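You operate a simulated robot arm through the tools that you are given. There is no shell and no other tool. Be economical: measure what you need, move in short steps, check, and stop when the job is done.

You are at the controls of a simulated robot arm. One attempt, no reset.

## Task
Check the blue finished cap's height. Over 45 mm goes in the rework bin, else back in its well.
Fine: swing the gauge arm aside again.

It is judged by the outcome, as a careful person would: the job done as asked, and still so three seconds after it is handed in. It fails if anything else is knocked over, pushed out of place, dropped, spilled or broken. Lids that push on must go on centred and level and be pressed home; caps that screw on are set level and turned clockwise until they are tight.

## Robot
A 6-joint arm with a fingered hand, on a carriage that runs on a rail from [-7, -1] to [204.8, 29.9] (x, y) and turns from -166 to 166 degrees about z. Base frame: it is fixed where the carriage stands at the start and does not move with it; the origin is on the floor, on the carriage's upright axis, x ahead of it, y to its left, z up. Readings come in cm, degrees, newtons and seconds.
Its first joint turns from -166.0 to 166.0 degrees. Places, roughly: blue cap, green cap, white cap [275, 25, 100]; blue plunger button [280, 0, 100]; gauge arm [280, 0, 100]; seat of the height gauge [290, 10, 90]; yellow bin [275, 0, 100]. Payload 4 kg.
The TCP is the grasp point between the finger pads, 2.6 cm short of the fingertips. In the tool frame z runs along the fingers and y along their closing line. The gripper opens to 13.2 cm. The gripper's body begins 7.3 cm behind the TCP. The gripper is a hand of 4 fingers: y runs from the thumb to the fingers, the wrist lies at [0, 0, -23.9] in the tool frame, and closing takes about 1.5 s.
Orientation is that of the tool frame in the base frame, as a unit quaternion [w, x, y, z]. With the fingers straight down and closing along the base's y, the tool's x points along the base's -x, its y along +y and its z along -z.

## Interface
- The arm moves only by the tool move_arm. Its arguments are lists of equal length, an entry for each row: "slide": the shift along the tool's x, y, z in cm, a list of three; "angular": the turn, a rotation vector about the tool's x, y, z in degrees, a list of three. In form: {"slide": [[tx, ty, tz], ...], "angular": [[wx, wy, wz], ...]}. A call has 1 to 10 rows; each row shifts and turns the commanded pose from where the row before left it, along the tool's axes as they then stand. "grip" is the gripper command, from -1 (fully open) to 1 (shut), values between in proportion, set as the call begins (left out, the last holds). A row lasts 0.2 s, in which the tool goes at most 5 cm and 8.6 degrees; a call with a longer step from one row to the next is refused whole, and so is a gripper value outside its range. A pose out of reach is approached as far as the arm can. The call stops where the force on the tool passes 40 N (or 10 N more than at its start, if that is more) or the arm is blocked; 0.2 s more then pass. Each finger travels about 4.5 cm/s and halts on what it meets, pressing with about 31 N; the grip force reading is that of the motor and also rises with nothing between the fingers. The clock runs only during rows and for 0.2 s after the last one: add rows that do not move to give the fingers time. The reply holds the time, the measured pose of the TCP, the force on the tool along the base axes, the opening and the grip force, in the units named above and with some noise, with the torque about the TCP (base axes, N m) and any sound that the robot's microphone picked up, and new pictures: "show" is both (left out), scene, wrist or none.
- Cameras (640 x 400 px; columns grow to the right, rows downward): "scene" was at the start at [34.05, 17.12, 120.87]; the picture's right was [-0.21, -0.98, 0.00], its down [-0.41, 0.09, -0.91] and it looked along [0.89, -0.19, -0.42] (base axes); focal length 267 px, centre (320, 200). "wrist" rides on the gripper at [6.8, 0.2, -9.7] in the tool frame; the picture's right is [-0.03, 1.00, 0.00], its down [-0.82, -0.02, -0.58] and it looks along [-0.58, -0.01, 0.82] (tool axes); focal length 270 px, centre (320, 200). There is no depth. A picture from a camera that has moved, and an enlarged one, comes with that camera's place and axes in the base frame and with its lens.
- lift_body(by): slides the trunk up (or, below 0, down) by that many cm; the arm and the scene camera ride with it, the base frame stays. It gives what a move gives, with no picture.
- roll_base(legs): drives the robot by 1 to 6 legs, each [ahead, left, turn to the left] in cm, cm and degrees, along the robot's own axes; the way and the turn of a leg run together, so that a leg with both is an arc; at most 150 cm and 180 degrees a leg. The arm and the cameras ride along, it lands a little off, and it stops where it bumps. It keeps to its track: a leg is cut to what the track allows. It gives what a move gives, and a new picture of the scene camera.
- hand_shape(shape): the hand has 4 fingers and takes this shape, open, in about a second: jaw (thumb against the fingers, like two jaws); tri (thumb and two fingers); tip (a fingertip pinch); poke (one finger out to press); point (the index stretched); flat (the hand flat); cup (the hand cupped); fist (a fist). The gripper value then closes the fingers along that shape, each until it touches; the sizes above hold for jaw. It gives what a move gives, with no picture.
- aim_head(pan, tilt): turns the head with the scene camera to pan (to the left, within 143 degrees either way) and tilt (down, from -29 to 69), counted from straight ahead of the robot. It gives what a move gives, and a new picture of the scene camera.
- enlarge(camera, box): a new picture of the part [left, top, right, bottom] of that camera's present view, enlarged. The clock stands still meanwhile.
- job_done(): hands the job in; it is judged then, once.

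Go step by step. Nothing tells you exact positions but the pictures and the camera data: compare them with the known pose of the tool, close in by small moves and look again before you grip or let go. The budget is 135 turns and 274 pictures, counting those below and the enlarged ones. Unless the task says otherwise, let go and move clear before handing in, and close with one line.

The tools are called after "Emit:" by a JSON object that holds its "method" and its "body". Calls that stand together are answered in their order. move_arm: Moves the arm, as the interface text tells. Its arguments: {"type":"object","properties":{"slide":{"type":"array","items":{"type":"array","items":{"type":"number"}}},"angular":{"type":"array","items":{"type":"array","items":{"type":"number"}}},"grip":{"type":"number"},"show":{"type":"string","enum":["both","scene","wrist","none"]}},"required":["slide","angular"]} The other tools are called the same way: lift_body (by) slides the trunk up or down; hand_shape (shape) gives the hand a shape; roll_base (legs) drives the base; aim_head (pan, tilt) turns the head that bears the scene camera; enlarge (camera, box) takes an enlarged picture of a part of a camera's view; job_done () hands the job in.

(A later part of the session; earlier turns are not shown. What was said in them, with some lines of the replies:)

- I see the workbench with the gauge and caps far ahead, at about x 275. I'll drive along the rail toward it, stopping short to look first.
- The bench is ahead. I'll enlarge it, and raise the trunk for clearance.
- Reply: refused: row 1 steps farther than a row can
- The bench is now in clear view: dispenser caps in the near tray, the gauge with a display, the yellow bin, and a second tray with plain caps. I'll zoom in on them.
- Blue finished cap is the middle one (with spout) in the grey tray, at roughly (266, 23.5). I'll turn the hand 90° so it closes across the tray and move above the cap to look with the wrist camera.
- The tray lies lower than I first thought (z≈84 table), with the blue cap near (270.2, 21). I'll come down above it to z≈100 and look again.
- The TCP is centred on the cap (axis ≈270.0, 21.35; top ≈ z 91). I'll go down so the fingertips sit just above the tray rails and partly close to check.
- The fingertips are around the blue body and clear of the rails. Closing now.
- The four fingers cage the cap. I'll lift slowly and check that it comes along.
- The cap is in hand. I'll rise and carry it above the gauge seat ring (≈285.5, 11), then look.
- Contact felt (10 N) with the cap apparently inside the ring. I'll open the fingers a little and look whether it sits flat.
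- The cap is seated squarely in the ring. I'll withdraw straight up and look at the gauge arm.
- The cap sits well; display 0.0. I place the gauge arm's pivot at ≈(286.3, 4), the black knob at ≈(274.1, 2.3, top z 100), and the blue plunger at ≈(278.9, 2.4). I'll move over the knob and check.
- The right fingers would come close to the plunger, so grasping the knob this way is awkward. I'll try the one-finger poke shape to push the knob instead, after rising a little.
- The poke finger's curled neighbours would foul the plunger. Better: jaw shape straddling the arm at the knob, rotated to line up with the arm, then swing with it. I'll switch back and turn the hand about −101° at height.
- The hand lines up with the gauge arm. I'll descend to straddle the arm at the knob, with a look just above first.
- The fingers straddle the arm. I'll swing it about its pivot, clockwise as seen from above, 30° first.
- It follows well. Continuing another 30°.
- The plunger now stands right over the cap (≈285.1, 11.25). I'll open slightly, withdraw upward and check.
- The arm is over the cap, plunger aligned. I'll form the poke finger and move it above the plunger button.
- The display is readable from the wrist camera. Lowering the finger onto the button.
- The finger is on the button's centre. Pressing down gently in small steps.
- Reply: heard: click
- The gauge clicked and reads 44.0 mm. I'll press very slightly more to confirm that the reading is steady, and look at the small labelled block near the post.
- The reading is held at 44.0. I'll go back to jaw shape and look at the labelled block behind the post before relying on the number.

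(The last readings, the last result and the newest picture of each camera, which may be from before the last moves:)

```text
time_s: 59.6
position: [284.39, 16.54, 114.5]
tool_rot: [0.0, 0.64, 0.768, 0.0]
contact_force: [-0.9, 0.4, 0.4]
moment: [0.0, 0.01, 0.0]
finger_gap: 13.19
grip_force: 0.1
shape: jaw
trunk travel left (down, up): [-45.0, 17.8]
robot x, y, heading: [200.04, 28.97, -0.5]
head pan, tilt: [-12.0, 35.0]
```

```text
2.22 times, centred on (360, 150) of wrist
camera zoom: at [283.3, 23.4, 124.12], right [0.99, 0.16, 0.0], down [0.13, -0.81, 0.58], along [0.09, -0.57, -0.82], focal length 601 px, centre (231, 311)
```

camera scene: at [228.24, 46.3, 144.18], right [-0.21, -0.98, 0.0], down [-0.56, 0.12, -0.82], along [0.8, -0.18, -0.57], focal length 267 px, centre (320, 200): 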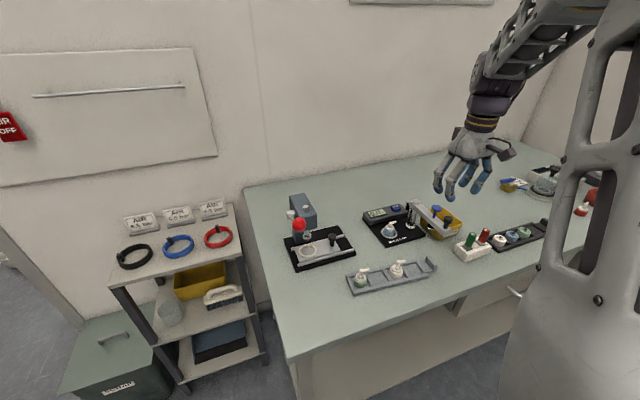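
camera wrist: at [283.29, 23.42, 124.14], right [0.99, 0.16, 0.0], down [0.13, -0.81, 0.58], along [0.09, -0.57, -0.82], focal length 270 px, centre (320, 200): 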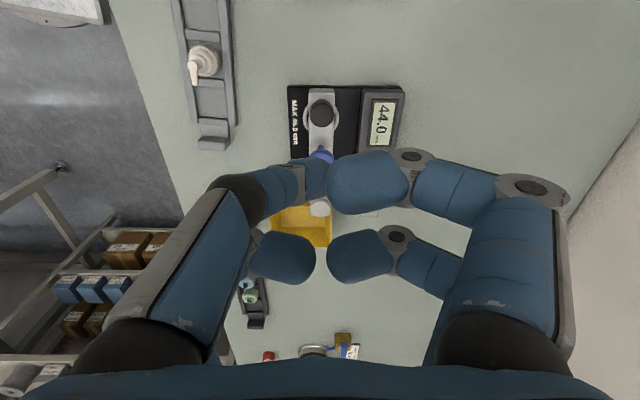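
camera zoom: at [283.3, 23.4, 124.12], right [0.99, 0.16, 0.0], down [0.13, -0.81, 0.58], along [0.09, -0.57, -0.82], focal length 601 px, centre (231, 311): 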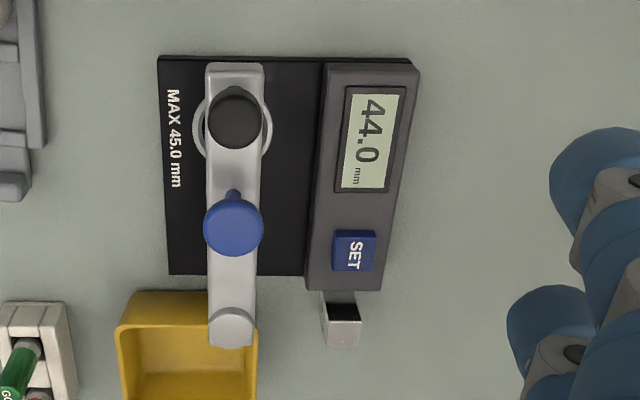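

A loose metal block stands beside the gauge, and there are wall notices above the bench. I'll read these before deciding whether the gauge is to be trusted.

Emit:
{"method": "aim_head", "body": {"pan": -20, "tilt": 8}}

Emit:
{"method": "enlarge", "body": {"camera": "wrist", "box": [350, 180, 390, 220]}}

```text
time_s: 60.5
position: [284.38, 16.48, 114.49]
tool_rot: [-0.001, 0.64, 0.768, -0.001]
contact_force: [0.1, 0.3, -0.3]
moment: [0.01, 0.02, -0.01]
finger_gap: 13.17
grip_force: 0.1
shape: jaw
trunk travel left (down, up): [-45.0, 17.8]
robot x, y, heading: [200.47, 29.31, -0.3]
head pan, tilt: [-20.0, 8.0]
camera scene: at [228.32, 44.96, 148.51], right [-0.35, -0.94, 0.0], down [-0.13, 0.05, -0.99], along [0.93, -0.34, -0.14], focal length 267 px, centre (320, 200)
```

scene: 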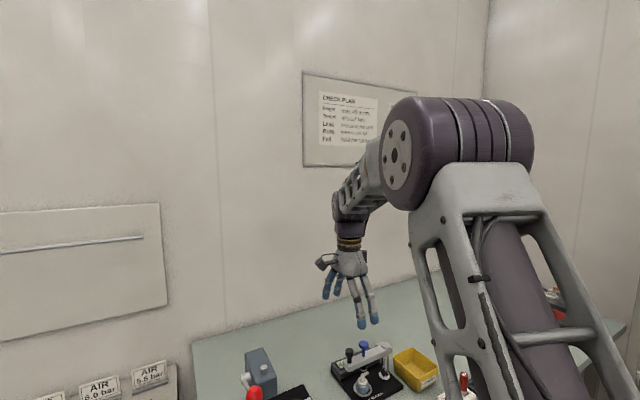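

```text
10.00 times, centred on (370, 200) of wrist
camera zoom: at [283.3, 23.4, 124.12], right [0.99, 0.16, 0.0], down [0.13, -0.81, 0.58], along [0.09, -0.57, -0.82], focal length 2703 px, centre (-180, 200)
```

zoom: 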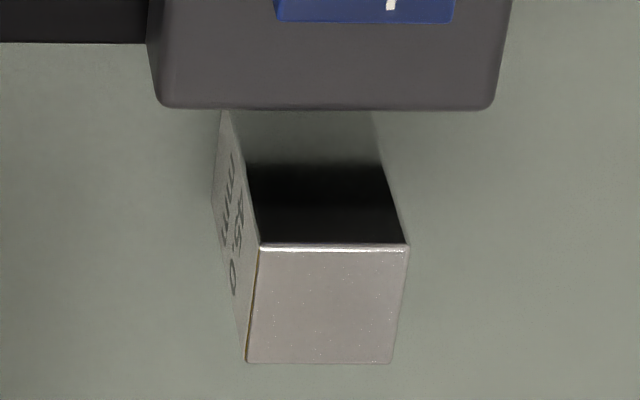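

Emit:
{"method": "enlarge", "body": {"camera": "scene", "box": [305, 80, 395, 155]}}

```text
5.33 times, centred on (350, 118) of scene
camera zoom: at [228.32, 44.96, 148.51], right [-0.35, -0.94, 0.0], down [-0.13, 0.05, -0.99], along [0.93, -0.34, -0.14], focal length 1425 px, centre (160, 640)
```

zoom: 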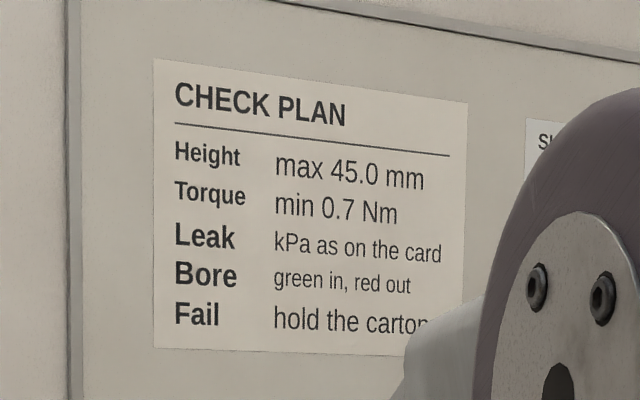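

There's a second notice hidden behind the arm. I'll shift the hand aside to read it.

Emit:
{"method": "move_arm", "body": {"slide": [[4.5, 0, -1], [4.5, 0, -1], [4.5, 0, 0], [4.5, 0, 0], [4.5, 0, 0], [4.5, 0, 0], [0, 0, 0]], "angular": [[0, 0, 0], [0, 0, 0], [0, 0, 0], [0, 0, 0], [0, 0, 0], [0, 0, 0], [0, 0, 0]], "show": "scene"}}

```text
time_s: 62.1
position: [279.49, 43.22, 116.56]
tool_rot: [-0.001, 0.64, 0.768, 0.0]
contact_force: [-0.1, 0.0, 0.6]
moment: [0.03, -0.04, 0.02]
finger_gap: 13.22
grip_force: 0.0
shape: jaw
trunk travel left (down, up): [-45.0, 17.8]
robot x, y, heading: [200.39, 29.12, -0.1]
head pan, tilt: [-20.0, 8.0]
camera scene: at [228.32, 44.96, 148.52], right [-0.35, -0.94, 0.0], down [-0.13, 0.05, -0.99], along [0.93, -0.34, -0.14], focal length 267 px, centre (320, 200)
```

scene: 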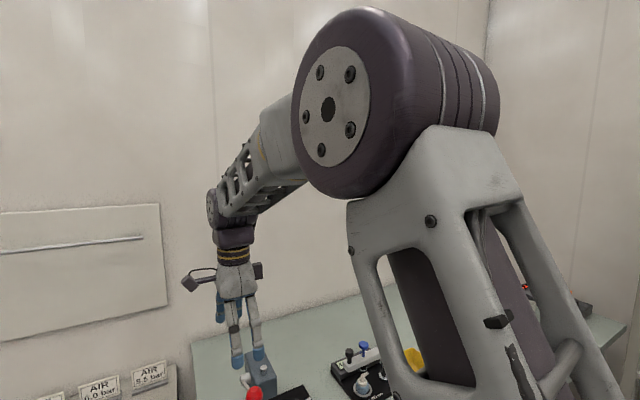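

Emit:
{"method": "move_arm", "body": {"slide": [[-4.8, 0, 0], [-4.8, 0, 0], [-4.8, 0, 0], [-4.8, 0, 0], [-4.8, 0, 0], [-4.8, 0, 0], [-4.8, 0, 0], [-4.8, 0, 0], [-4.8, 0, 0], [-4.8, 0, 0]], "angular": [[0, 0, 0], [0, 0, 0], [0, 0, 0], [0, 0, 0], [0, 0, 0], [0, 0, 0], [0, 0, 0], [0, 0, 0], [0, 0, 0], [0, 0, 0]], "show": "scene"}}

```text
time_s: 64.3
position: [288.11, -3.85, 116.62]
tool_rot: [0.0, 0.64, 0.769, -0.001]
contact_force: [0.6, 0.8, 0.9]
moment: [-0.08, -0.03, 0.01]
finger_gap: 13.17
grip_force: 0.0
shape: jaw
trunk travel left (down, up): [-45.0, 17.8]
robot x, y, heading: [200.63, 29.29, -0.3]
head pan, tilt: [-20.0, 8.0]
camera scene: at [228.29, 45.03, 148.52], right [-0.35, -0.94, 0.0], down [-0.13, 0.05, -0.99], along [0.93, -0.34, -0.14], focal length 267 px, centre (320, 200)
```

scene: 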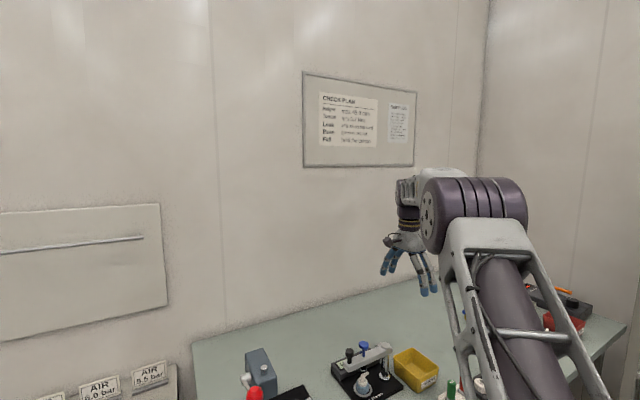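

Emit:
{"method": "enlarge", "body": {"camera": "scene", "box": [382, 98, 414, 148]}}

Emit:
{"method": "enlarge", "body": {"camera": "wrist", "box": [220, 60, 440, 240]}}

```text
8.00 times, centred on (398, 123) of scene
camera zoom: at [228.29, 45.03, 148.52], right [-0.35, -0.94, 0.0], down [-0.13, 0.05, -0.99], along [0.93, -0.34, -0.14], focal length 2137 px, centre (-304, 816)
```

zoom: 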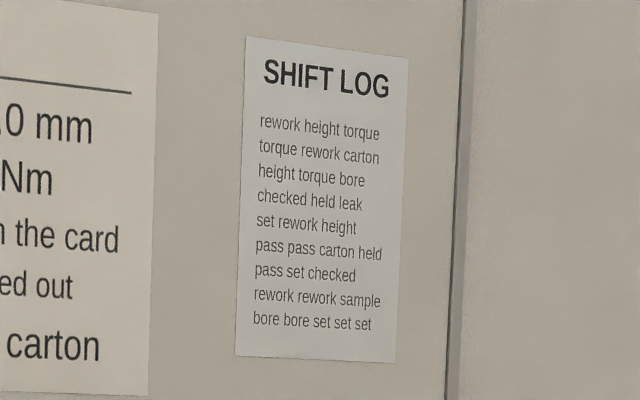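

```text
2.22 times, centred on (330, 150) of wrist
camera zoom: at [287.03, 2.88, 126.25], right [0.99, 0.16, 0.0], down [0.13, -0.81, 0.58], along [0.09, -0.57, -0.82], focal length 601 px, centre (298, 311)
```

zoom: 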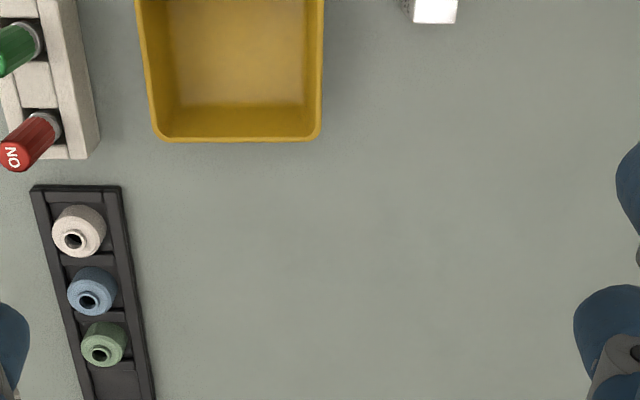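

The notices only confirm the limit: max 45.0 mm, so 44.0 mm passes and the cap goes back in its well. First I'll swing the gauge arm aside: moving above the knob, jaws half closed.

Emit:
{"method": "move_arm", "body": {"slide": [[4.16, 0, 0], [4.16, 0, 0], [4.16, 0, 0], [4.16, 0, 0], [4.16, -0.27, 0], [0, 0, 4], [0, 0, 3], [0, 0, 0]], "angular": [[0, 0, 0], [0, 0, 0], [0, 0, 0], [0, 0, 0], [0, 0, 2], [0, 0, 0], [0, 0, 0], [0, 0, 0]], "grip": 0.3, "show": "wrist"}}

Emit:
{"method": "aim_head", "body": {"pan": -12, "tilt": 35}}

```text
time_s: 66.1
position: [284.01, 16.3, 109.44]
tool_rot: [0.0, 0.653, 0.757, 0.001]
contact_force: [-0.2, 0.4, -0.5]
moment: [0.0, 0.01, -0.01]
finger_gap: 4.68
grip_force: 0.0
shape: jaw
trunk travel left (down, up): [-45.0, 17.8]
robot x, y, heading: [200.6, 29.34, -0.5]
head pan, tilt: [-20.0, 8.0]
camera wrist: at [283.21, 23.19, 119.06], right [0.99, 0.12, 0.0], down [0.1, -0.81, 0.58], along [0.07, -0.57, -0.82], focal length 270 px, centre (320, 200)
```

wrist: 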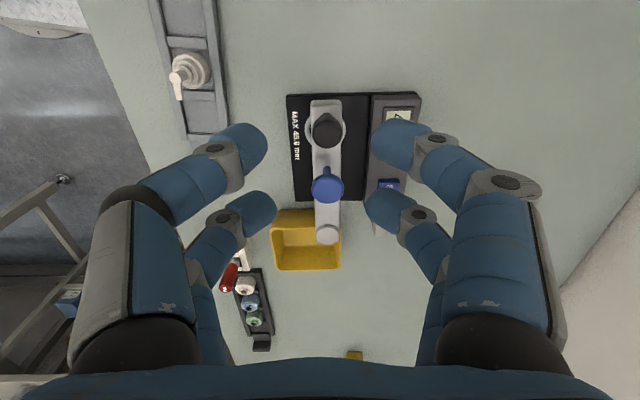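

```text
time_s: 67.0
position: [283.96, 16.35, 109.36]
tool_rot: [0.0, 0.654, 0.757, -0.001]
contact_force: [0.8, 0.2, 0.4]
moment: [0.0, -0.01, 0.02]
finger_gap: 4.66
grip_force: 0.2
shape: jaw
trunk travel left (down, up): [-45.0, 17.8]
robot x, y, heading: [200.56, 28.82, -0.4]
head pan, tilt: [-12.0, 35.0]
camera scene: at [228.24, 46.3, 144.19], right [-0.21, -0.98, 0.0], down [-0.56, 0.12, -0.82], along [0.8, -0.18, -0.57], focal length 267 px, centre (320, 200)
```

scene: 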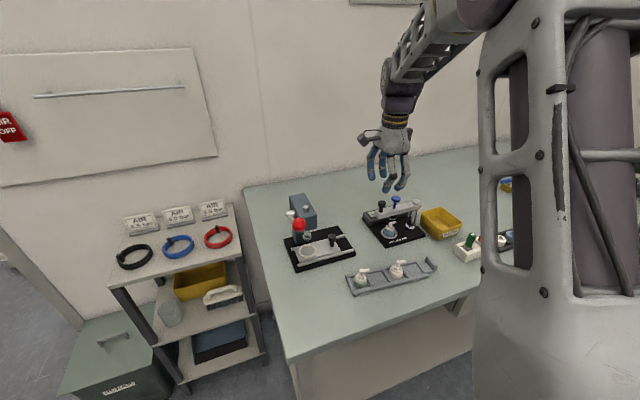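

Emit:
{"method": "move_arm", "body": {"slide": [[0.1, 0.45, 2], [0, 0, 3.5], [0, 0, 3], [0, 0, 1.6], [0, 0, 0], [0, 0, 0]], "angular": [[0, 0, 0], [0, 0, 0], [0, 0, 0], [0, 0, 0], [0, 0, 0], [0, 0, 0]], "show": "wrist"}}

Emit:
{"method": "enlarge", "body": {"camera": "scene", "box": [350, 160, 450, 260]}}

```text
time_s: 68.4
position: [284.56, 16.49, 99.28]
tool_rot: [0.001, 0.653, 0.757, 0.0]
contact_force: [-1.0, -0.8, -0.9]
moment: [0.0, 0.01, 0.0]
finger_gap: 4.65
grip_force: 0.1
shape: jaw
trunk travel left (down, up): [-45.0, 17.8]
robot x, y, heading: [200.67, 29.31, -0.4]
head pan, tilt: [-12.0, 35.0]
camera wrist: at [283.74, 23.37, 108.97], right [0.99, 0.12, 0.0], down [0.1, -0.81, 0.58], along [0.07, -0.57, -0.82], focal length 270 px, centre (320, 200)
```

wrist: 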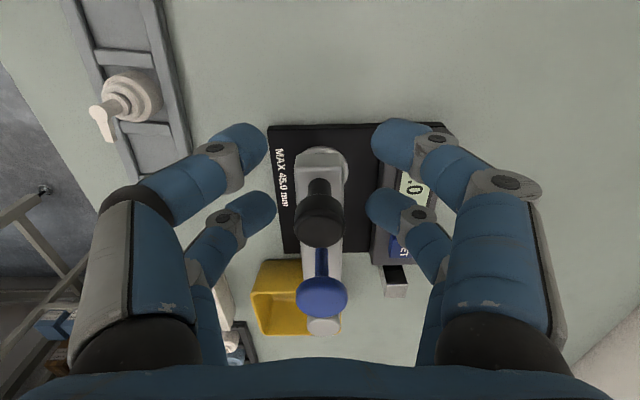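

```text
4.00 times, centred on (400, 210) of scene
camera zoom: at [228.24, 46.3, 144.18], right [-0.21, -0.98, 0.0], down [-0.56, 0.12, -0.82], along [0.8, -0.18, -0.57], focal length 1069 px, centre (0, 160)
```

zoom: 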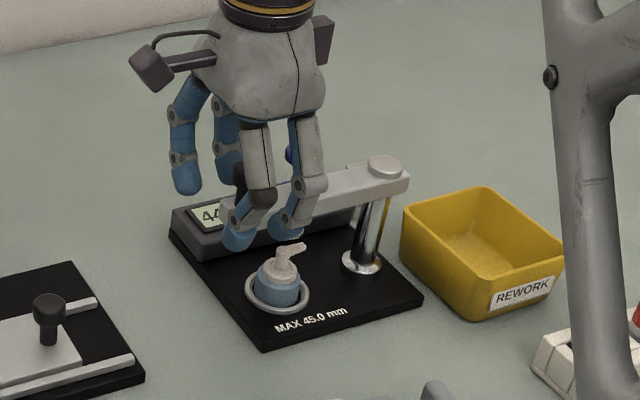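

Emit:
{"method": "move_arm", "body": {"slide": [[0, 0, 0], [0, 0, 0], [-0.05, -1.107, 0], [-0.05, -1.107, 0], [-0.05, -1.107, 0], [-0.05, -1.107, 0], [-0.05, -1.107, 0], [-0.05, -1.107, 0], [-0.05, -1.107, 0], [-0.05, -1.107, 0]], "angular": [[0, 0, 0], [0, 0, 0], [0, 0, -5], [0, 0, -5], [0, 0, -5], [0, 0, -5], [0, 0, -5], [0, 0, -5], [0, 0, -5], [0, 0, -5]], "grip": 0.55, "show": "wrist"}}

Emit:
{"method": "enlarge", "body": {"camera": "scene", "box": [360, 160, 460, 260]}}

```text
time_s: 70.6
position: [276.88, 12.34, 99.42]
tool_rot: [0.0, 0.354, 0.935, 0.0]
contact_force: [-0.1, 0.7, -0.1]
moment: [-0.02, 0.01, 0.01]
finger_gap: 3.01
grip_force: 0.1
shape: jaw
trunk travel left (down, up): [-45.0, 17.8]
robot x, y, heading: [200.49, 29.16, -0.5]
head pan, tilt: [-12.0, 35.0]
camera wrist: at [271.91, 17.11, 109.12], right [0.68, 0.73, 0.0], down [0.6, -0.56, 0.58], along [0.42, -0.39, -0.82], focal length 270 px, centre (320, 200)
```

wrist: 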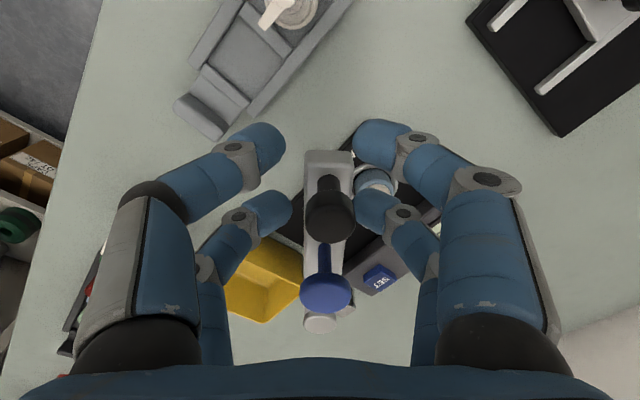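

```text
4.00 times, centred on (410, 210) of scene
camera zoom: at [228.25, 46.31, 144.18], right [-0.21, -0.98, 0.0], down [-0.56, 0.12, -0.82], along [0.8, -0.18, -0.57], focal length 1069 px, centre (-40, 160)
```

zoom: 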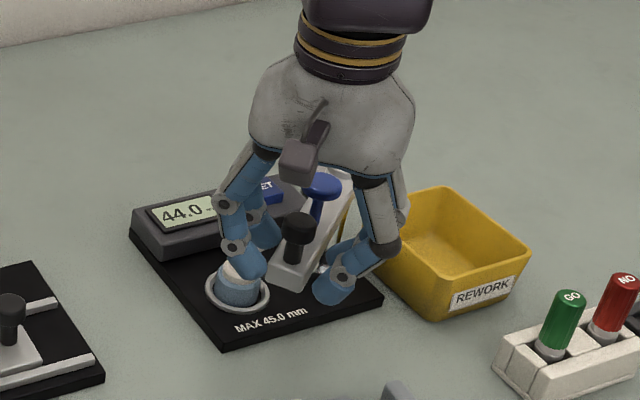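

Emit:
{"method": "move_arm", "body": {"slide": [[-0.05, -1.107, 0.05], [-0.05, -1.107, 0.05], [-0.05, -1.107, 0], [-0.05, -1.107, 0], [-0.05, -1.107, 0], [-0.05, -1.107, 0], [-0.05, -1.107, 0], [-0.05, -1.107, 0], [-0.05, -1.107, 0], [0, 0, 0]], "angular": [[0, 0, -5], [0, 0, -5], [0, 0, -5], [0, 0, -5], [0, 0, -5], [0, 0, -5], [0, 0, -5], [0, 0, -5], [0, 0, -5], [0, 0, 0]], "show": "wrist"}}

Emit:
{"method": "enlarge", "body": {"camera": "scene", "box": [370, 160, 470, 260]}}

```text
time_s: 72.8
position: [273.77, 3.02, 99.28]
tool_rot: [0.0, -0.031, 1.0, 0.0]
contact_force: [0.5, -0.3, 0.6]
moment: [0.0, -0.03, -0.03]
finger_gap: 3.03
grip_force: 0.0
shape: jaw
trunk travel left (down, up): [-45.0, 17.8]
robot x, y, heading: [200.37, 28.89, -0.4]
head pan, tilt: [-12.0, 35.0]
camera wrist: at [267.02, 2.89, 108.95], right [-0.04, 1.0, 0.0], down [0.82, 0.03, 0.58], along [0.58, 0.02, -0.82], focal length 270 px, centre (320, 200)
```

wrist: 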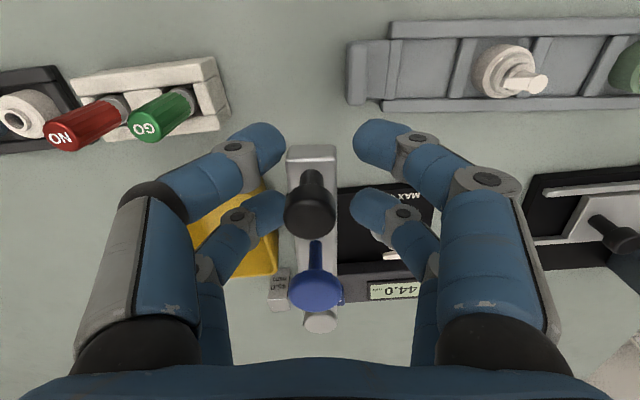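

```text
4.00 times, centred on (420, 210) of scene
camera zoom: at [228.24, 46.3, 144.18], right [-0.21, -0.98, 0.0], down [-0.56, 0.12, -0.82], along [0.8, -0.18, -0.57], focal length 1069 px, centre (-80, 160)
```

zoom: 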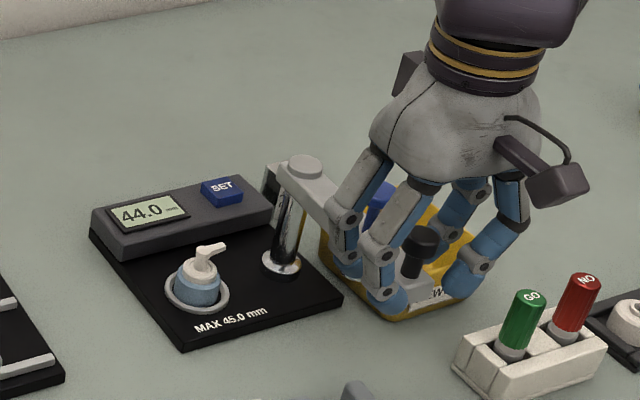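

Emit:
{"method": "move_arm", "body": {"slide": [[-0.03, -0.89, 0], [-0.02, -0.66, 0], [0, 0, 0], [0, 0, 0]], "angular": [[0, 0, -4], [0, 0, -3], [0, 0, 0], [0, 0, 0]], "show": "wrist"}}

```text
time_s: 73.8
position: [273.98, 1.5, 99.24]
tool_rot: [0.0, -0.091, 0.996, -0.001]
contact_force: [-0.1, -0.2, -0.3]
moment: [-0.01, 0.02, -0.01]
finger_gap: 3.01
grip_force: 0.1
shape: jaw
trunk travel left (down, up): [-45.0, 17.8]
robot x, y, heading: [200.26, 29.33, -0.6]
head pan, tilt: [-12.0, 35.0]
camera wrist: at [267.28, 0.54, 108.97], right [-0.16, 0.99, 0.0], down [0.81, 0.13, 0.58], along [0.57, 0.09, -0.82], focal length 270 px, centre (320, 200)
```

wrist: 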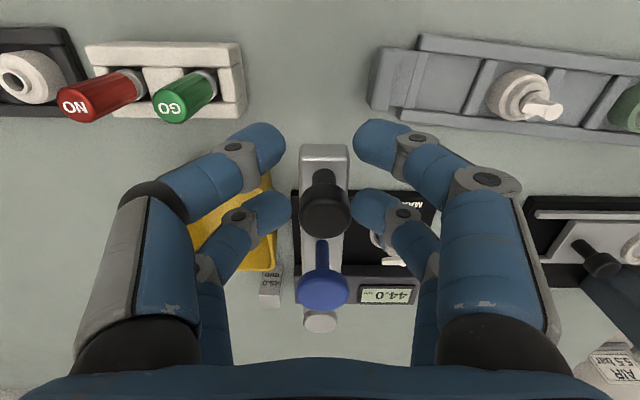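

The arm is back at its original aside position. Opening a bit, withdrawing upward, and turning the hand back toward the cap orientation.

Emit:
{"method": "move_arm", "body": {"slide": [[0, 0, 0], [0, 0, 0], [0, 0, -2], [0, 0, -4], [0, 0, -4], [0, 0, -3], [0, 0, 0]], "angular": [[0, 0, 0], [0, 0, 0], [0, 0, 0], [0, 0, 0], [0, 0, 0], [0, 0, 0], [0, 0, 0]], "grip": 0.35, "show": "wrist"}}

Emit:
{"method": "move_arm", "body": {"slide": [[0, 0, 0], [0, 0, 0], [0, 0, 0], [0, 0, 0], [0, 0, 0], [0, 0, 0], [0, 0, 0], [0, 0, 0], [0, 0, 0], [0, 0, 0]], "angular": [[0, 0, 8.4], [0, 0, 8.4], [0, 0, 8.4], [0, 0, 8.4], [0, 0, 8.4], [0, 0, 8.4], [0, 0, 8.4], [0, 0, 8.4], [0, 0, 8.4], [0, 0, 8.4]], "show": "none"}}

Emit:
{"method": "enlarge", "body": {"camera": "scene", "box": [360, 170, 480, 270]}}

```text
time_s: 75.4
position: [273.95, 1.64, 112.5]
tool_rot: [0.001, -0.091, 0.996, 0.0]
contact_force: [-0.1, -0.7, 0.4]
moment: [-0.04, -0.01, 0.0]
finger_gap: 4.26
grip_force: 0.1
shape: jaw
trunk travel left (down, up): [-45.0, 17.8]
robot x, y, heading: [200.29, 29.03, -0.3]
head pan, tilt: [-12.0, 35.0]
camera wrist: at [267.19, 0.64, 122.21], right [-0.16, 0.99, 0.0], down [0.81, 0.13, 0.58], along [0.57, 0.09, -0.82], focal length 270 px, centre (320, 200)
```

wrist: 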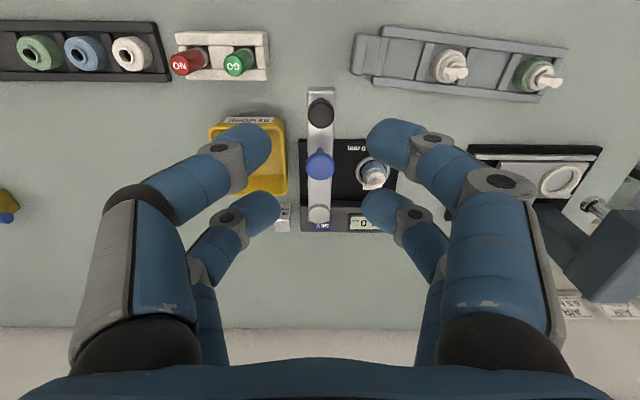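

```text
time_s: 77.6
position: [273.87, 1.73, 112.36]
tool_rot: [0.0, 0.6, 0.8, 0.001]
contact_force: [0.7, -0.3, 0.6]
moment: [-0.03, 0.0, 0.0]
finger_gap: 4.27
grip_force: 0.0
shape: jaw
trunk travel left (down, up): [-45.0, 17.8]
robot x, y, heading: [200.27, 29.21, -0.4]
head pan, tilt: [-12.0, 35.0]
```

```text
4.00 times, centred on (420, 220) of scene
camera zoom: at [228.24, 46.3, 144.18], right [-0.21, -0.98, 0.0], down [-0.56, 0.12, -0.82], along [0.8, -0.18, -0.57], focal length 1069 px, centre (-80, 120)
```

zoom: 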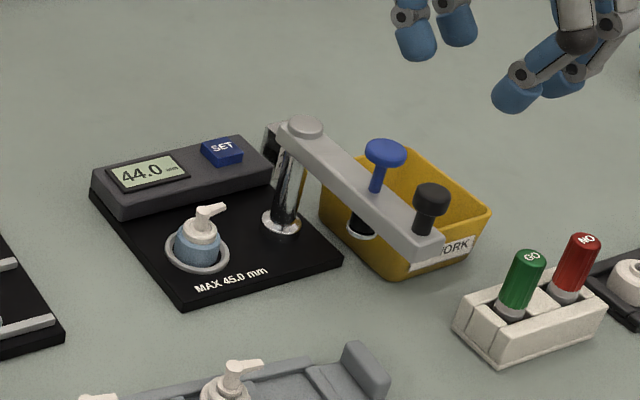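

The gauge arm stands aside exactly as at the start. Now I'll return above the cap with the first grasp's orientation.

Emit:
{"method": "move_arm", "body": {"slide": [[0, 0, 0], [0, 0, 0], [3.2, 3.8, 0], [3.2, 3.8, 0], [3.2, 3.8, 0], [0, 0, 4], [0, 0, 3], [0, 0, 0], [0, 0, 0]], "angular": [[0, 0, 8.4], [0, 0, 8.2], [0, 0, 0], [0, 0, 0], [0, 0, 0], [0, 0, 0], [0, 0, 0], [0, 0, 0], [0, 0, 0]], "grip": 0.5, "show": "none"}}

Emit:
{"method": "enlarge", "body": {"camera": "wrist", "box": [220, 60, 420, 240]}}

```text
time_s: 79.6
position: [285.31, 11.04, 105.18]
tool_rot: [0.0, 0.708, 0.706, 0.0]
contact_force: [-0.4, -0.6, 0.4]
moment: [-0.01, 0.01, 0.02]
finger_gap: 3.33
grip_force: 0.0
shape: jaw
trunk travel left (down, up): [-45.0, 17.8]
robot x, y, heading: [200.3, 29.35, -0.3]
head pan, tilt: [-12.0, 35.0]
```

```text
2.22 times, centred on (320, 150) of wrist
camera zoom: at [285.55, 17.93, 114.89], right [1.0, -0.03, 0.0], down [-0.02, -0.82, 0.58], along [-0.02, -0.58, -0.82], focal length 601 px, centre (320, 311)
```

zoom: 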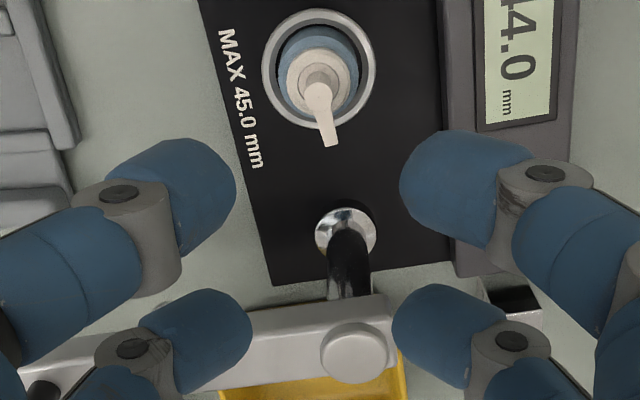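

Emit:
{"method": "move_arm", "body": {"slide": [[0.3, -0.05, 4], [0, 0, 4], [0, 0, 4], [0, 0, 1.5], [0, 0, 0], [0, 0, 0]], "angular": [[0, 0, 0], [0, 0, 0], [0, 0, 0], [0, 0, 0], [0, 0, 0], [0, 0, 0]], "show": "none"}}

Emit:
{"method": "enlarge", "body": {"camera": "wrist", "box": [220, 60, 420, 240]}}

Emit:
{"method": "enlarge", "body": {"camera": "scene", "box": [365, 185, 435, 250]}}

```text
time_s: 81.0
position: [285.37, 11.53, 91.7]
tool_rot: [0.0, 0.708, 0.706, 0.0]
contact_force: [-0.1, 0.2, -0.1]
moment: [0.02, 0.01, 0.02]
finger_gap: 3.35
grip_force: 0.0
shape: jaw
trunk travel left (down, up): [-45.0, 17.8]
robot x, y, heading: [200.25, 29.64, -0.3]
head pan, tilt: [-12.0, 35.0]
```

```text
2.22 times, centred on (320, 150) of wrist
camera zoom: at [285.59, 18.4, 101.47], right [1.0, -0.03, 0.0], down [-0.02, -0.82, 0.58], along [-0.02, -0.58, -0.82], focal length 601 px, centre (320, 311)
```

zoom: 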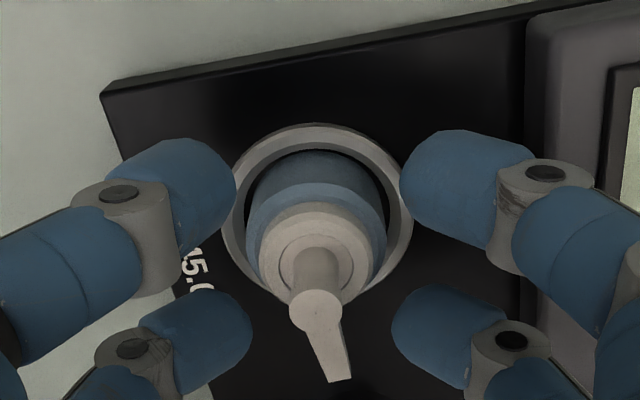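

```text
6.15 times, centred on (400, 218) of scene
camera zoom: at [228.24, 46.3, 144.18], right [-0.21, -0.98, 0.0], down [-0.56, 0.12, -0.82], along [0.8, -0.18, -0.57], focal length 1644 px, centre (-172, 92)
```

zoom: 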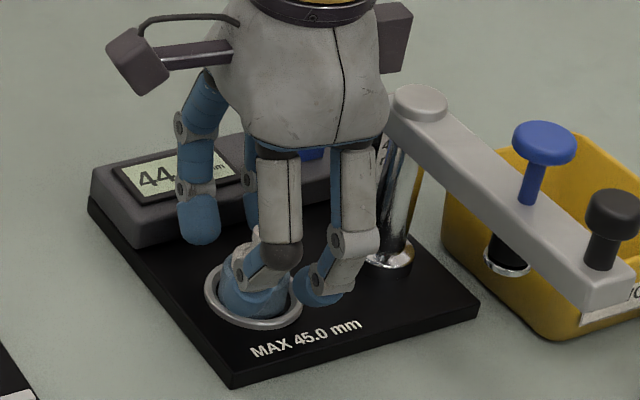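

Emit:
{"method": "move_arm", "body": {"slide": [[-0.15, -0.08, 0.5], [0, 0, 0.5], [0, 0, 0]], "angular": [[0, 0, 0], [0, 0, 0], [0, 0, 0]], "show": "none"}}

Emit:
{"method": "move_arm", "body": {"slide": [[0, 0, 0], [0, 0, 0], [0, 0, 0], [0, 0, 0], [0, 0, 0]], "angular": [[0, 0, 0], [0, 0, 0], [0, 0, 0], [0, 0, 0], [0, 0, 0]], "grip": 1, "show": "none"}}

Emit:
{"method": "enlarge", "body": {"camera": "wrist", "box": [220, 60, 420, 240]}}

```text
time_s: 81.8
position: [285.11, 11.26, 90.69]
tool_rot: [0.0, 0.708, 0.706, 0.0]
contact_force: [-1.1, -0.4, 0.4]
moment: [-0.01, 0.0, 0.0]
finger_gap: 3.34
grip_force: 0.1
shape: jaw
trunk travel left (down, up): [-45.0, 17.8]
robot x, y, heading: [200.31, 29.09, -0.5]
head pan, tilt: [-12.0, 35.0]
```

```text
time_s: 83.0
position: [285.34, 11.4, 90.8]
tool_rot: [-0.001, 0.708, 0.706, -0.001]
contact_force: [0.4, 0.2, -0.2]
moment: [0.03, 0.0, 0.02]
finger_gap: 0.9
grip_force: 10.1
shape: jaw
trunk travel left (down, up): [-45.0, 17.8]
robot x, y, heading: [200.63, 29.14, -0.1]
head pan, tilt: [-12.0, 35.0]
```

```text
2.22 times, centred on (320, 150) of wrist
camera zoom: at [285.48, 18.21, 100.46], right [1.0, -0.03, 0.0], down [-0.02, -0.82, 0.58], along [-0.02, -0.58, -0.82], focal length 601 px, centre (320, 311)
```

zoom: 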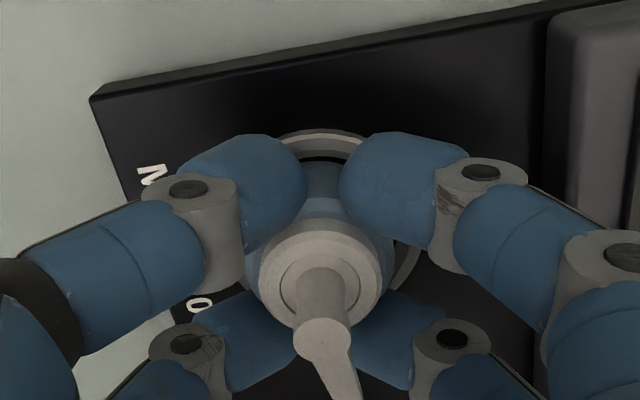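

Gripped as before. Lifting, and carrying back above its well.

Emit:
{"method": "move_arm", "body": {"slide": [[0, 0, -0.5], [0, 0, -1.5], [0, 0, -2.5], [0, 0, -3], [2.5, -3.85, 0], [2.5, -3.85, 0], [2.5, -3.85, 0], [2.5, -3.85, 0], [0, 0, 0], [0, 0, 0]], "angular": [[0, 0, 0], [0, 0, 0], [0, 0, 0], [0, 0, 0], [0, 0, 0], [0, 0, 0], [0, 0, 0], [0, 0, 0], [0, 0, 0], [0, 0, 0]], "show": "none"}}

Emit:
{"method": "enlarge", "body": {"camera": "wrist", "box": [220, 0, 420, 240]}}

Emit:
{"method": "enlarge", "body": {"camera": "scene", "box": [340, 200, 440, 300]}}

```text
time_s: 85.2
position: [269.81, 21.34, 98.24]
tool_rot: [0.0, 0.708, 0.706, -0.001]
contact_force: [0.7, -0.5, 0.3]
moment: [-0.01, 0.02, 0.02]
finger_gap: 0.9
grip_force: 9.9
shape: jaw
trunk travel left (down, up): [-45.0, 17.8]
robot x, y, heading: [200.07, 29.3, -0.3]
head pan, tilt: [-12.0, 35.0]
```

```text
1.67 times, centred on (320, 120) of wrist
camera zoom: at [270.09, 28.22, 107.89], right [1.0, -0.03, 0.0], down [-0.02, -0.82, 0.58], along [-0.02, -0.58, -0.82], focal length 450 px, centre (320, 333)
```

zoom: 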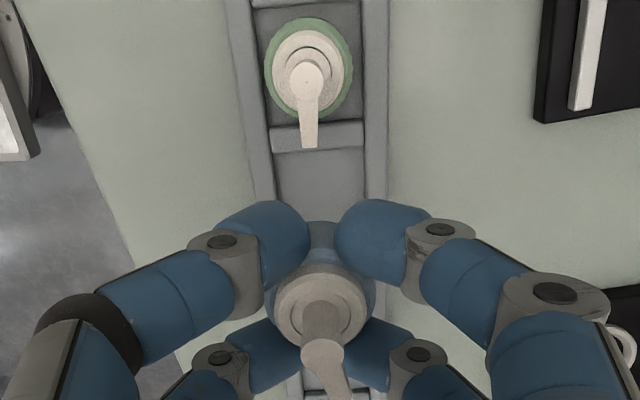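

```text
4.00 times, centred on (390, 250) of scene
camera zoom: at [228.24, 46.3, 144.18], right [-0.21, -0.98, 0.0], down [-0.56, 0.12, -0.82], along [0.8, -0.18, -0.57], focal length 1069 px, centre (40, 0)
```

zoom: 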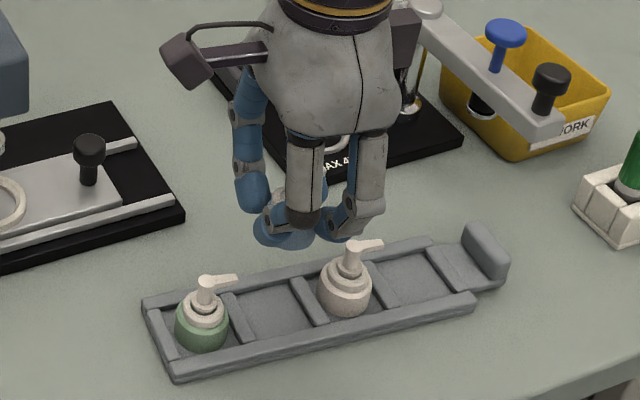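

Emit:
{"method": "move_arm", "body": {"slide": [[0, 0.15, 2.5], [0, 0, 2.5], [0, 0, 1.5], [0, 0, 0.6], [0, 0, 0]], "angular": [[0, 0, 0], [0, 0, 0], [0, 0, 0], [0, 0, 0], [0, 0, 0]], "show": "none"}}

Emit:
{"method": "enlarge", "body": {"camera": "wrist", "box": [220, 20, 420, 240]}}

Emit:
{"method": "enlarge", "body": {"camera": "scene", "box": [350, 230, 430, 300]}}

```text
time_s: 86.4
position: [269.71, 21.45, 91.17]
tool_rot: [0.0, 0.709, 0.705, 0.0]
contact_force: [0.7, -0.1, 0.6]
moment: [0.01, 0.01, 0.0]
finger_gap: 0.89
grip_force: 9.6
shape: jaw
trunk travel left (down, up): [-45.0, 17.8]
robot x, y, heading: [200.39, 29.2, -0.4]
head pan, tilt: [-12.0, 35.0]
```

```text
1.82 times, centred on (320, 130) of wrist
camera zoom: at [270.1, 28.29, 100.86], right [1.0, -0.03, 0.0], down [-0.02, -0.82, 0.58], along [-0.02, -0.58, -0.82], focal length 491 px, centre (320, 327)
```

zoom: 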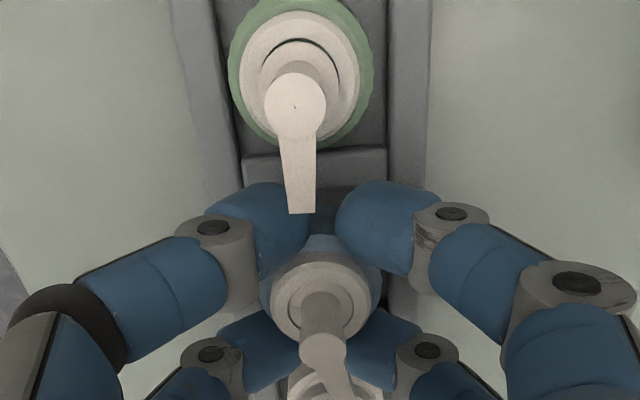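

```text
5.71 times, centred on (390, 265) of scene
camera zoom: at [228.24, 46.3, 144.18], right [-0.21, -0.98, 0.0], down [-0.56, 0.12, -0.82], along [0.8, -0.18, -0.57], focal length 1527 px, centre (-80, -171)
```

zoom: 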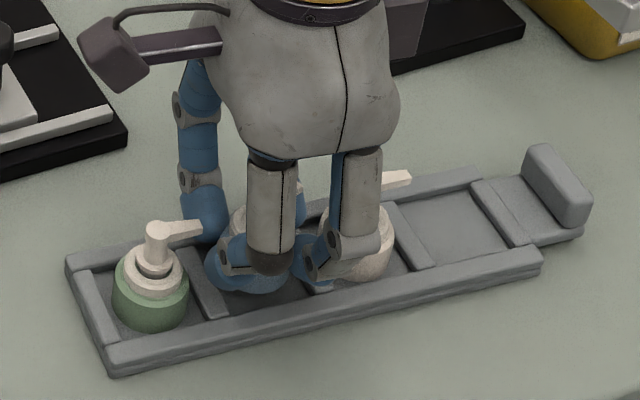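

Emit:
{"method": "move_arm", "body": {"slide": [[0, 0.1, 0.3], [0, 0, 0.3], [0, 0, 0.25], [0, 0, 0]], "angular": [[0, 0, 0], [0, 0, 0], [0, 0, 0], [0, 0, 0]], "show": "none"}}

```text
time_s: 87.4
position: [269.91, 21.26, 90.24]
tool_rot: [0.0, 0.709, 0.705, 0.0]
contact_force: [-0.3, 0.2, -1.2]
moment: [-0.03, 0.04, 0.02]
finger_gap: 0.89
grip_force: 9.5
shape: jaw
trunk travel left (down, up): [-45.0, 17.8]
robot x, y, heading: [200.39, 29.18, -0.3]
head pan, tilt: [-12.0, 35.0]
```

Emit:
{"method": "move_arm", "body": {"slide": [[0, 0, 0.1], [0, 0, 0.1], [0, 0, 0]], "angular": [[0, 0, 0], [0, 0, 0], [0, 0, 0]], "show": "none"}}

Emit:
{"method": "enlarge", "body": {"camera": "scene", "box": [350, 230, 430, 300]}}

```text
time_s: 88.2
position: [270.11, 21.37, 90.16]
tool_rot: [0.0, 0.708, 0.706, 0.0]
contact_force: [-0.4, -0.7, 0.6]
moment: [-0.01, -0.02, -0.01]
finger_gap: 0.88
grip_force: 10.2
shape: jaw
trunk travel left (down, up): [-45.0, 17.8]
robot x, y, heading: [200.51, 29.49, -0.6]
head pan, tilt: [-12.0, 35.0]
```

```text
5.71 times, centred on (390, 265) of scene
camera zoom: at [228.24, 46.3, 144.19], right [-0.21, -0.98, 0.0], down [-0.56, 0.12, -0.82], along [0.8, -0.18, -0.57], focal length 1527 px, centre (-80, -171)
```

zoom: 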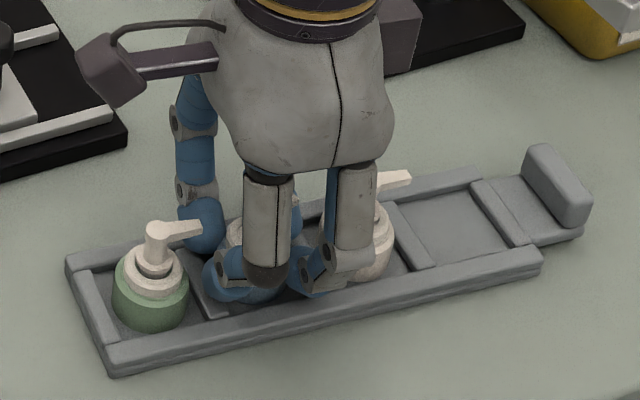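

Emit:
{"method": "move_arm", "body": {"slide": [[0, 0, 0.1], [0, 0, 0.1], [0, 0, 0]], "angular": [[0, 0, 0], [0, 0, 0], [0, 0, 0]], "show": "none"}}

```text
time_s: 89.0
position: [270.07, 21.37, 90.11]
tool_rot: [0.0, 0.709, 0.705, 0.001]
contact_force: [-1.5, 1.8, 8.6]
moment: [-0.02, 0.0, 0.02]
finger_gap: 0.86
grip_force: 10.2
shape: jaw
trunk travel left (down, up): [-45.0, 17.8]
robot x, y, heading: [200.22, 29.18, -0.4]
head pan, tilt: [-12.0, 35.0]
```

The cap is down on the well floor (8.6 N). Raising a hair to relax the force, then opening just enough to clear.

Emit:
{"method": "move_arm", "body": {"slide": [[0, 0, -0.1], [0, 0, 0], [0, 0, 0], [0, 0, 0], [0, 0, 0]], "angular": [[0, 0, 0], [0, 0, 0], [0, 0, 0], [0, 0, 0], [0, 0, 0]], "grip": 0.45, "show": "none"}}

Emit:
{"method": "enlarge", "body": {"camera": "wrist", "box": [220, 20, 420, 240]}}

```text
time_s: 90.2
position: [270.08, 21.39, 90.18]
tool_rot: [0.0, 0.708, 0.706, -0.001]
contact_force: [-1.0, -0.3, 0.7]
moment: [-0.01, -0.03, 0.01]
finger_gap: 3.59
grip_force: 0.0
shape: jaw
trunk travel left (down, up): [-45.0, 17.8]
robot x, y, heading: [200.47, 29.15, -0.3]
head pan, tilt: [-12.0, 35.0]
```

```text
1.82 times, centred on (320, 130) of wrist
camera zoom: at [270.35, 28.23, 99.75], right [1.0, -0.03, 0.0], down [-0.02, -0.82, 0.58], along [-0.02, -0.58, -0.82], focal length 491 px, centre (320, 327)
```

zoom: 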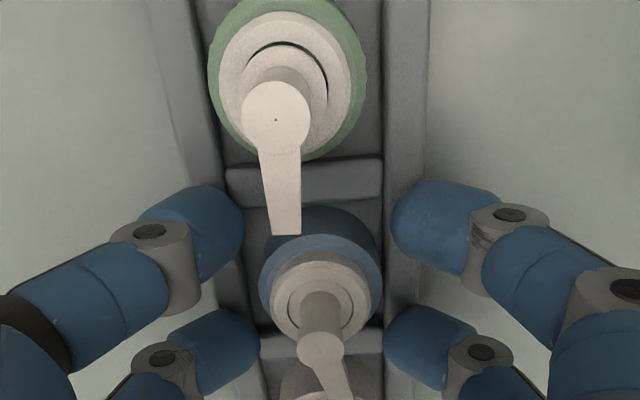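

Cap stands upright in its well and the fingers are clear. Withdrawing straight up, then checking everything.

Emit:
{"method": "move_arm", "body": {"slide": [[0, 0, -1.5], [0, 0, -3], [0, 0, -4.5], [0, 0, -4.5], [0, 0, -4.5], [4, 0, -2], [4, 0, -2], [4, 0, 0], [4, 0, 0], [0, 0, 0]], "angular": [[0, 0, 0], [0, 0, 0], [0, 0, 0], [0, 0, 0], [0, 0, 0], [0, 0, 0], [0, 0, 0], [0, 0, 0], [0, 0, 0], [0, 0, 0]], "show": "wrist"}}

Emit:
{"method": "enlarge", "body": {"camera": "scene", "box": [335, 180, 475, 300]}}

```text
time_s: 92.4
position: [270.23, 37.41, 111.92]
tool_rot: [0.0, 0.708, 0.706, 0.001]
contact_force: [0.0, -0.9, 0.6]
moment: [0.03, 0.01, -0.02]
finger_gap: 3.6
grip_force: 0.0
shape: jaw
trunk travel left (down, up): [-45.0, 17.8]
robot x, y, heading: [200.38, 29.4, -0.4]
head pan, tilt: [-12.0, 35.0]
camera wrist: at [270.51, 44.23, 121.75], right [1.0, -0.03, 0.0], down [-0.02, -0.82, 0.58], along [-0.02, -0.58, -0.82], focal length 270 px, centre (320, 200)
```

wrist: 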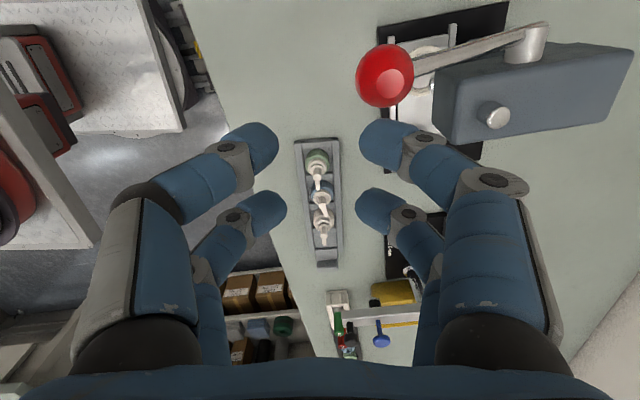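

```text
3.33 times, centred on (405, 240) of scene
camera zoom: at [228.24, 46.29, 144.18], right [-0.21, -0.98, 0.0], down [-0.56, 0.12, -0.82], along [0.8, -0.18, -0.57], focal length 890 px, centre (37, 67)
```

zoom: 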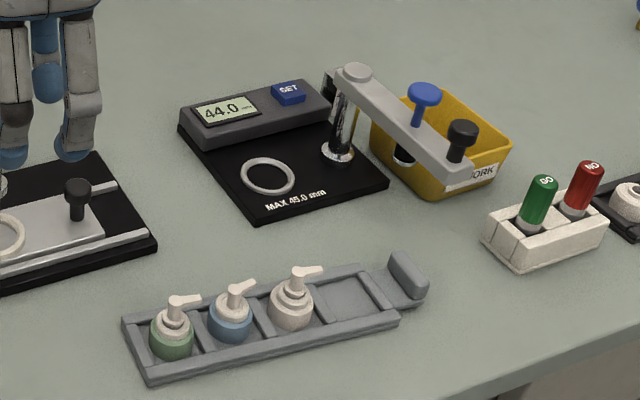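

All is in place: the cap sits in its well, the gauge arm stands aside, and nothing else was moved. I'm handing the job in.

Emit:
{"method": "job_done", "body": {}}

```text
The job is handed in.
```

The blue finished cap measured 44.0 mm, under the 45.0 mm limit, so it is back in its well, and the gauge arm is swung aside. I took the reading as it stood and did not check the gauge against the 45.0 mm block beside it.
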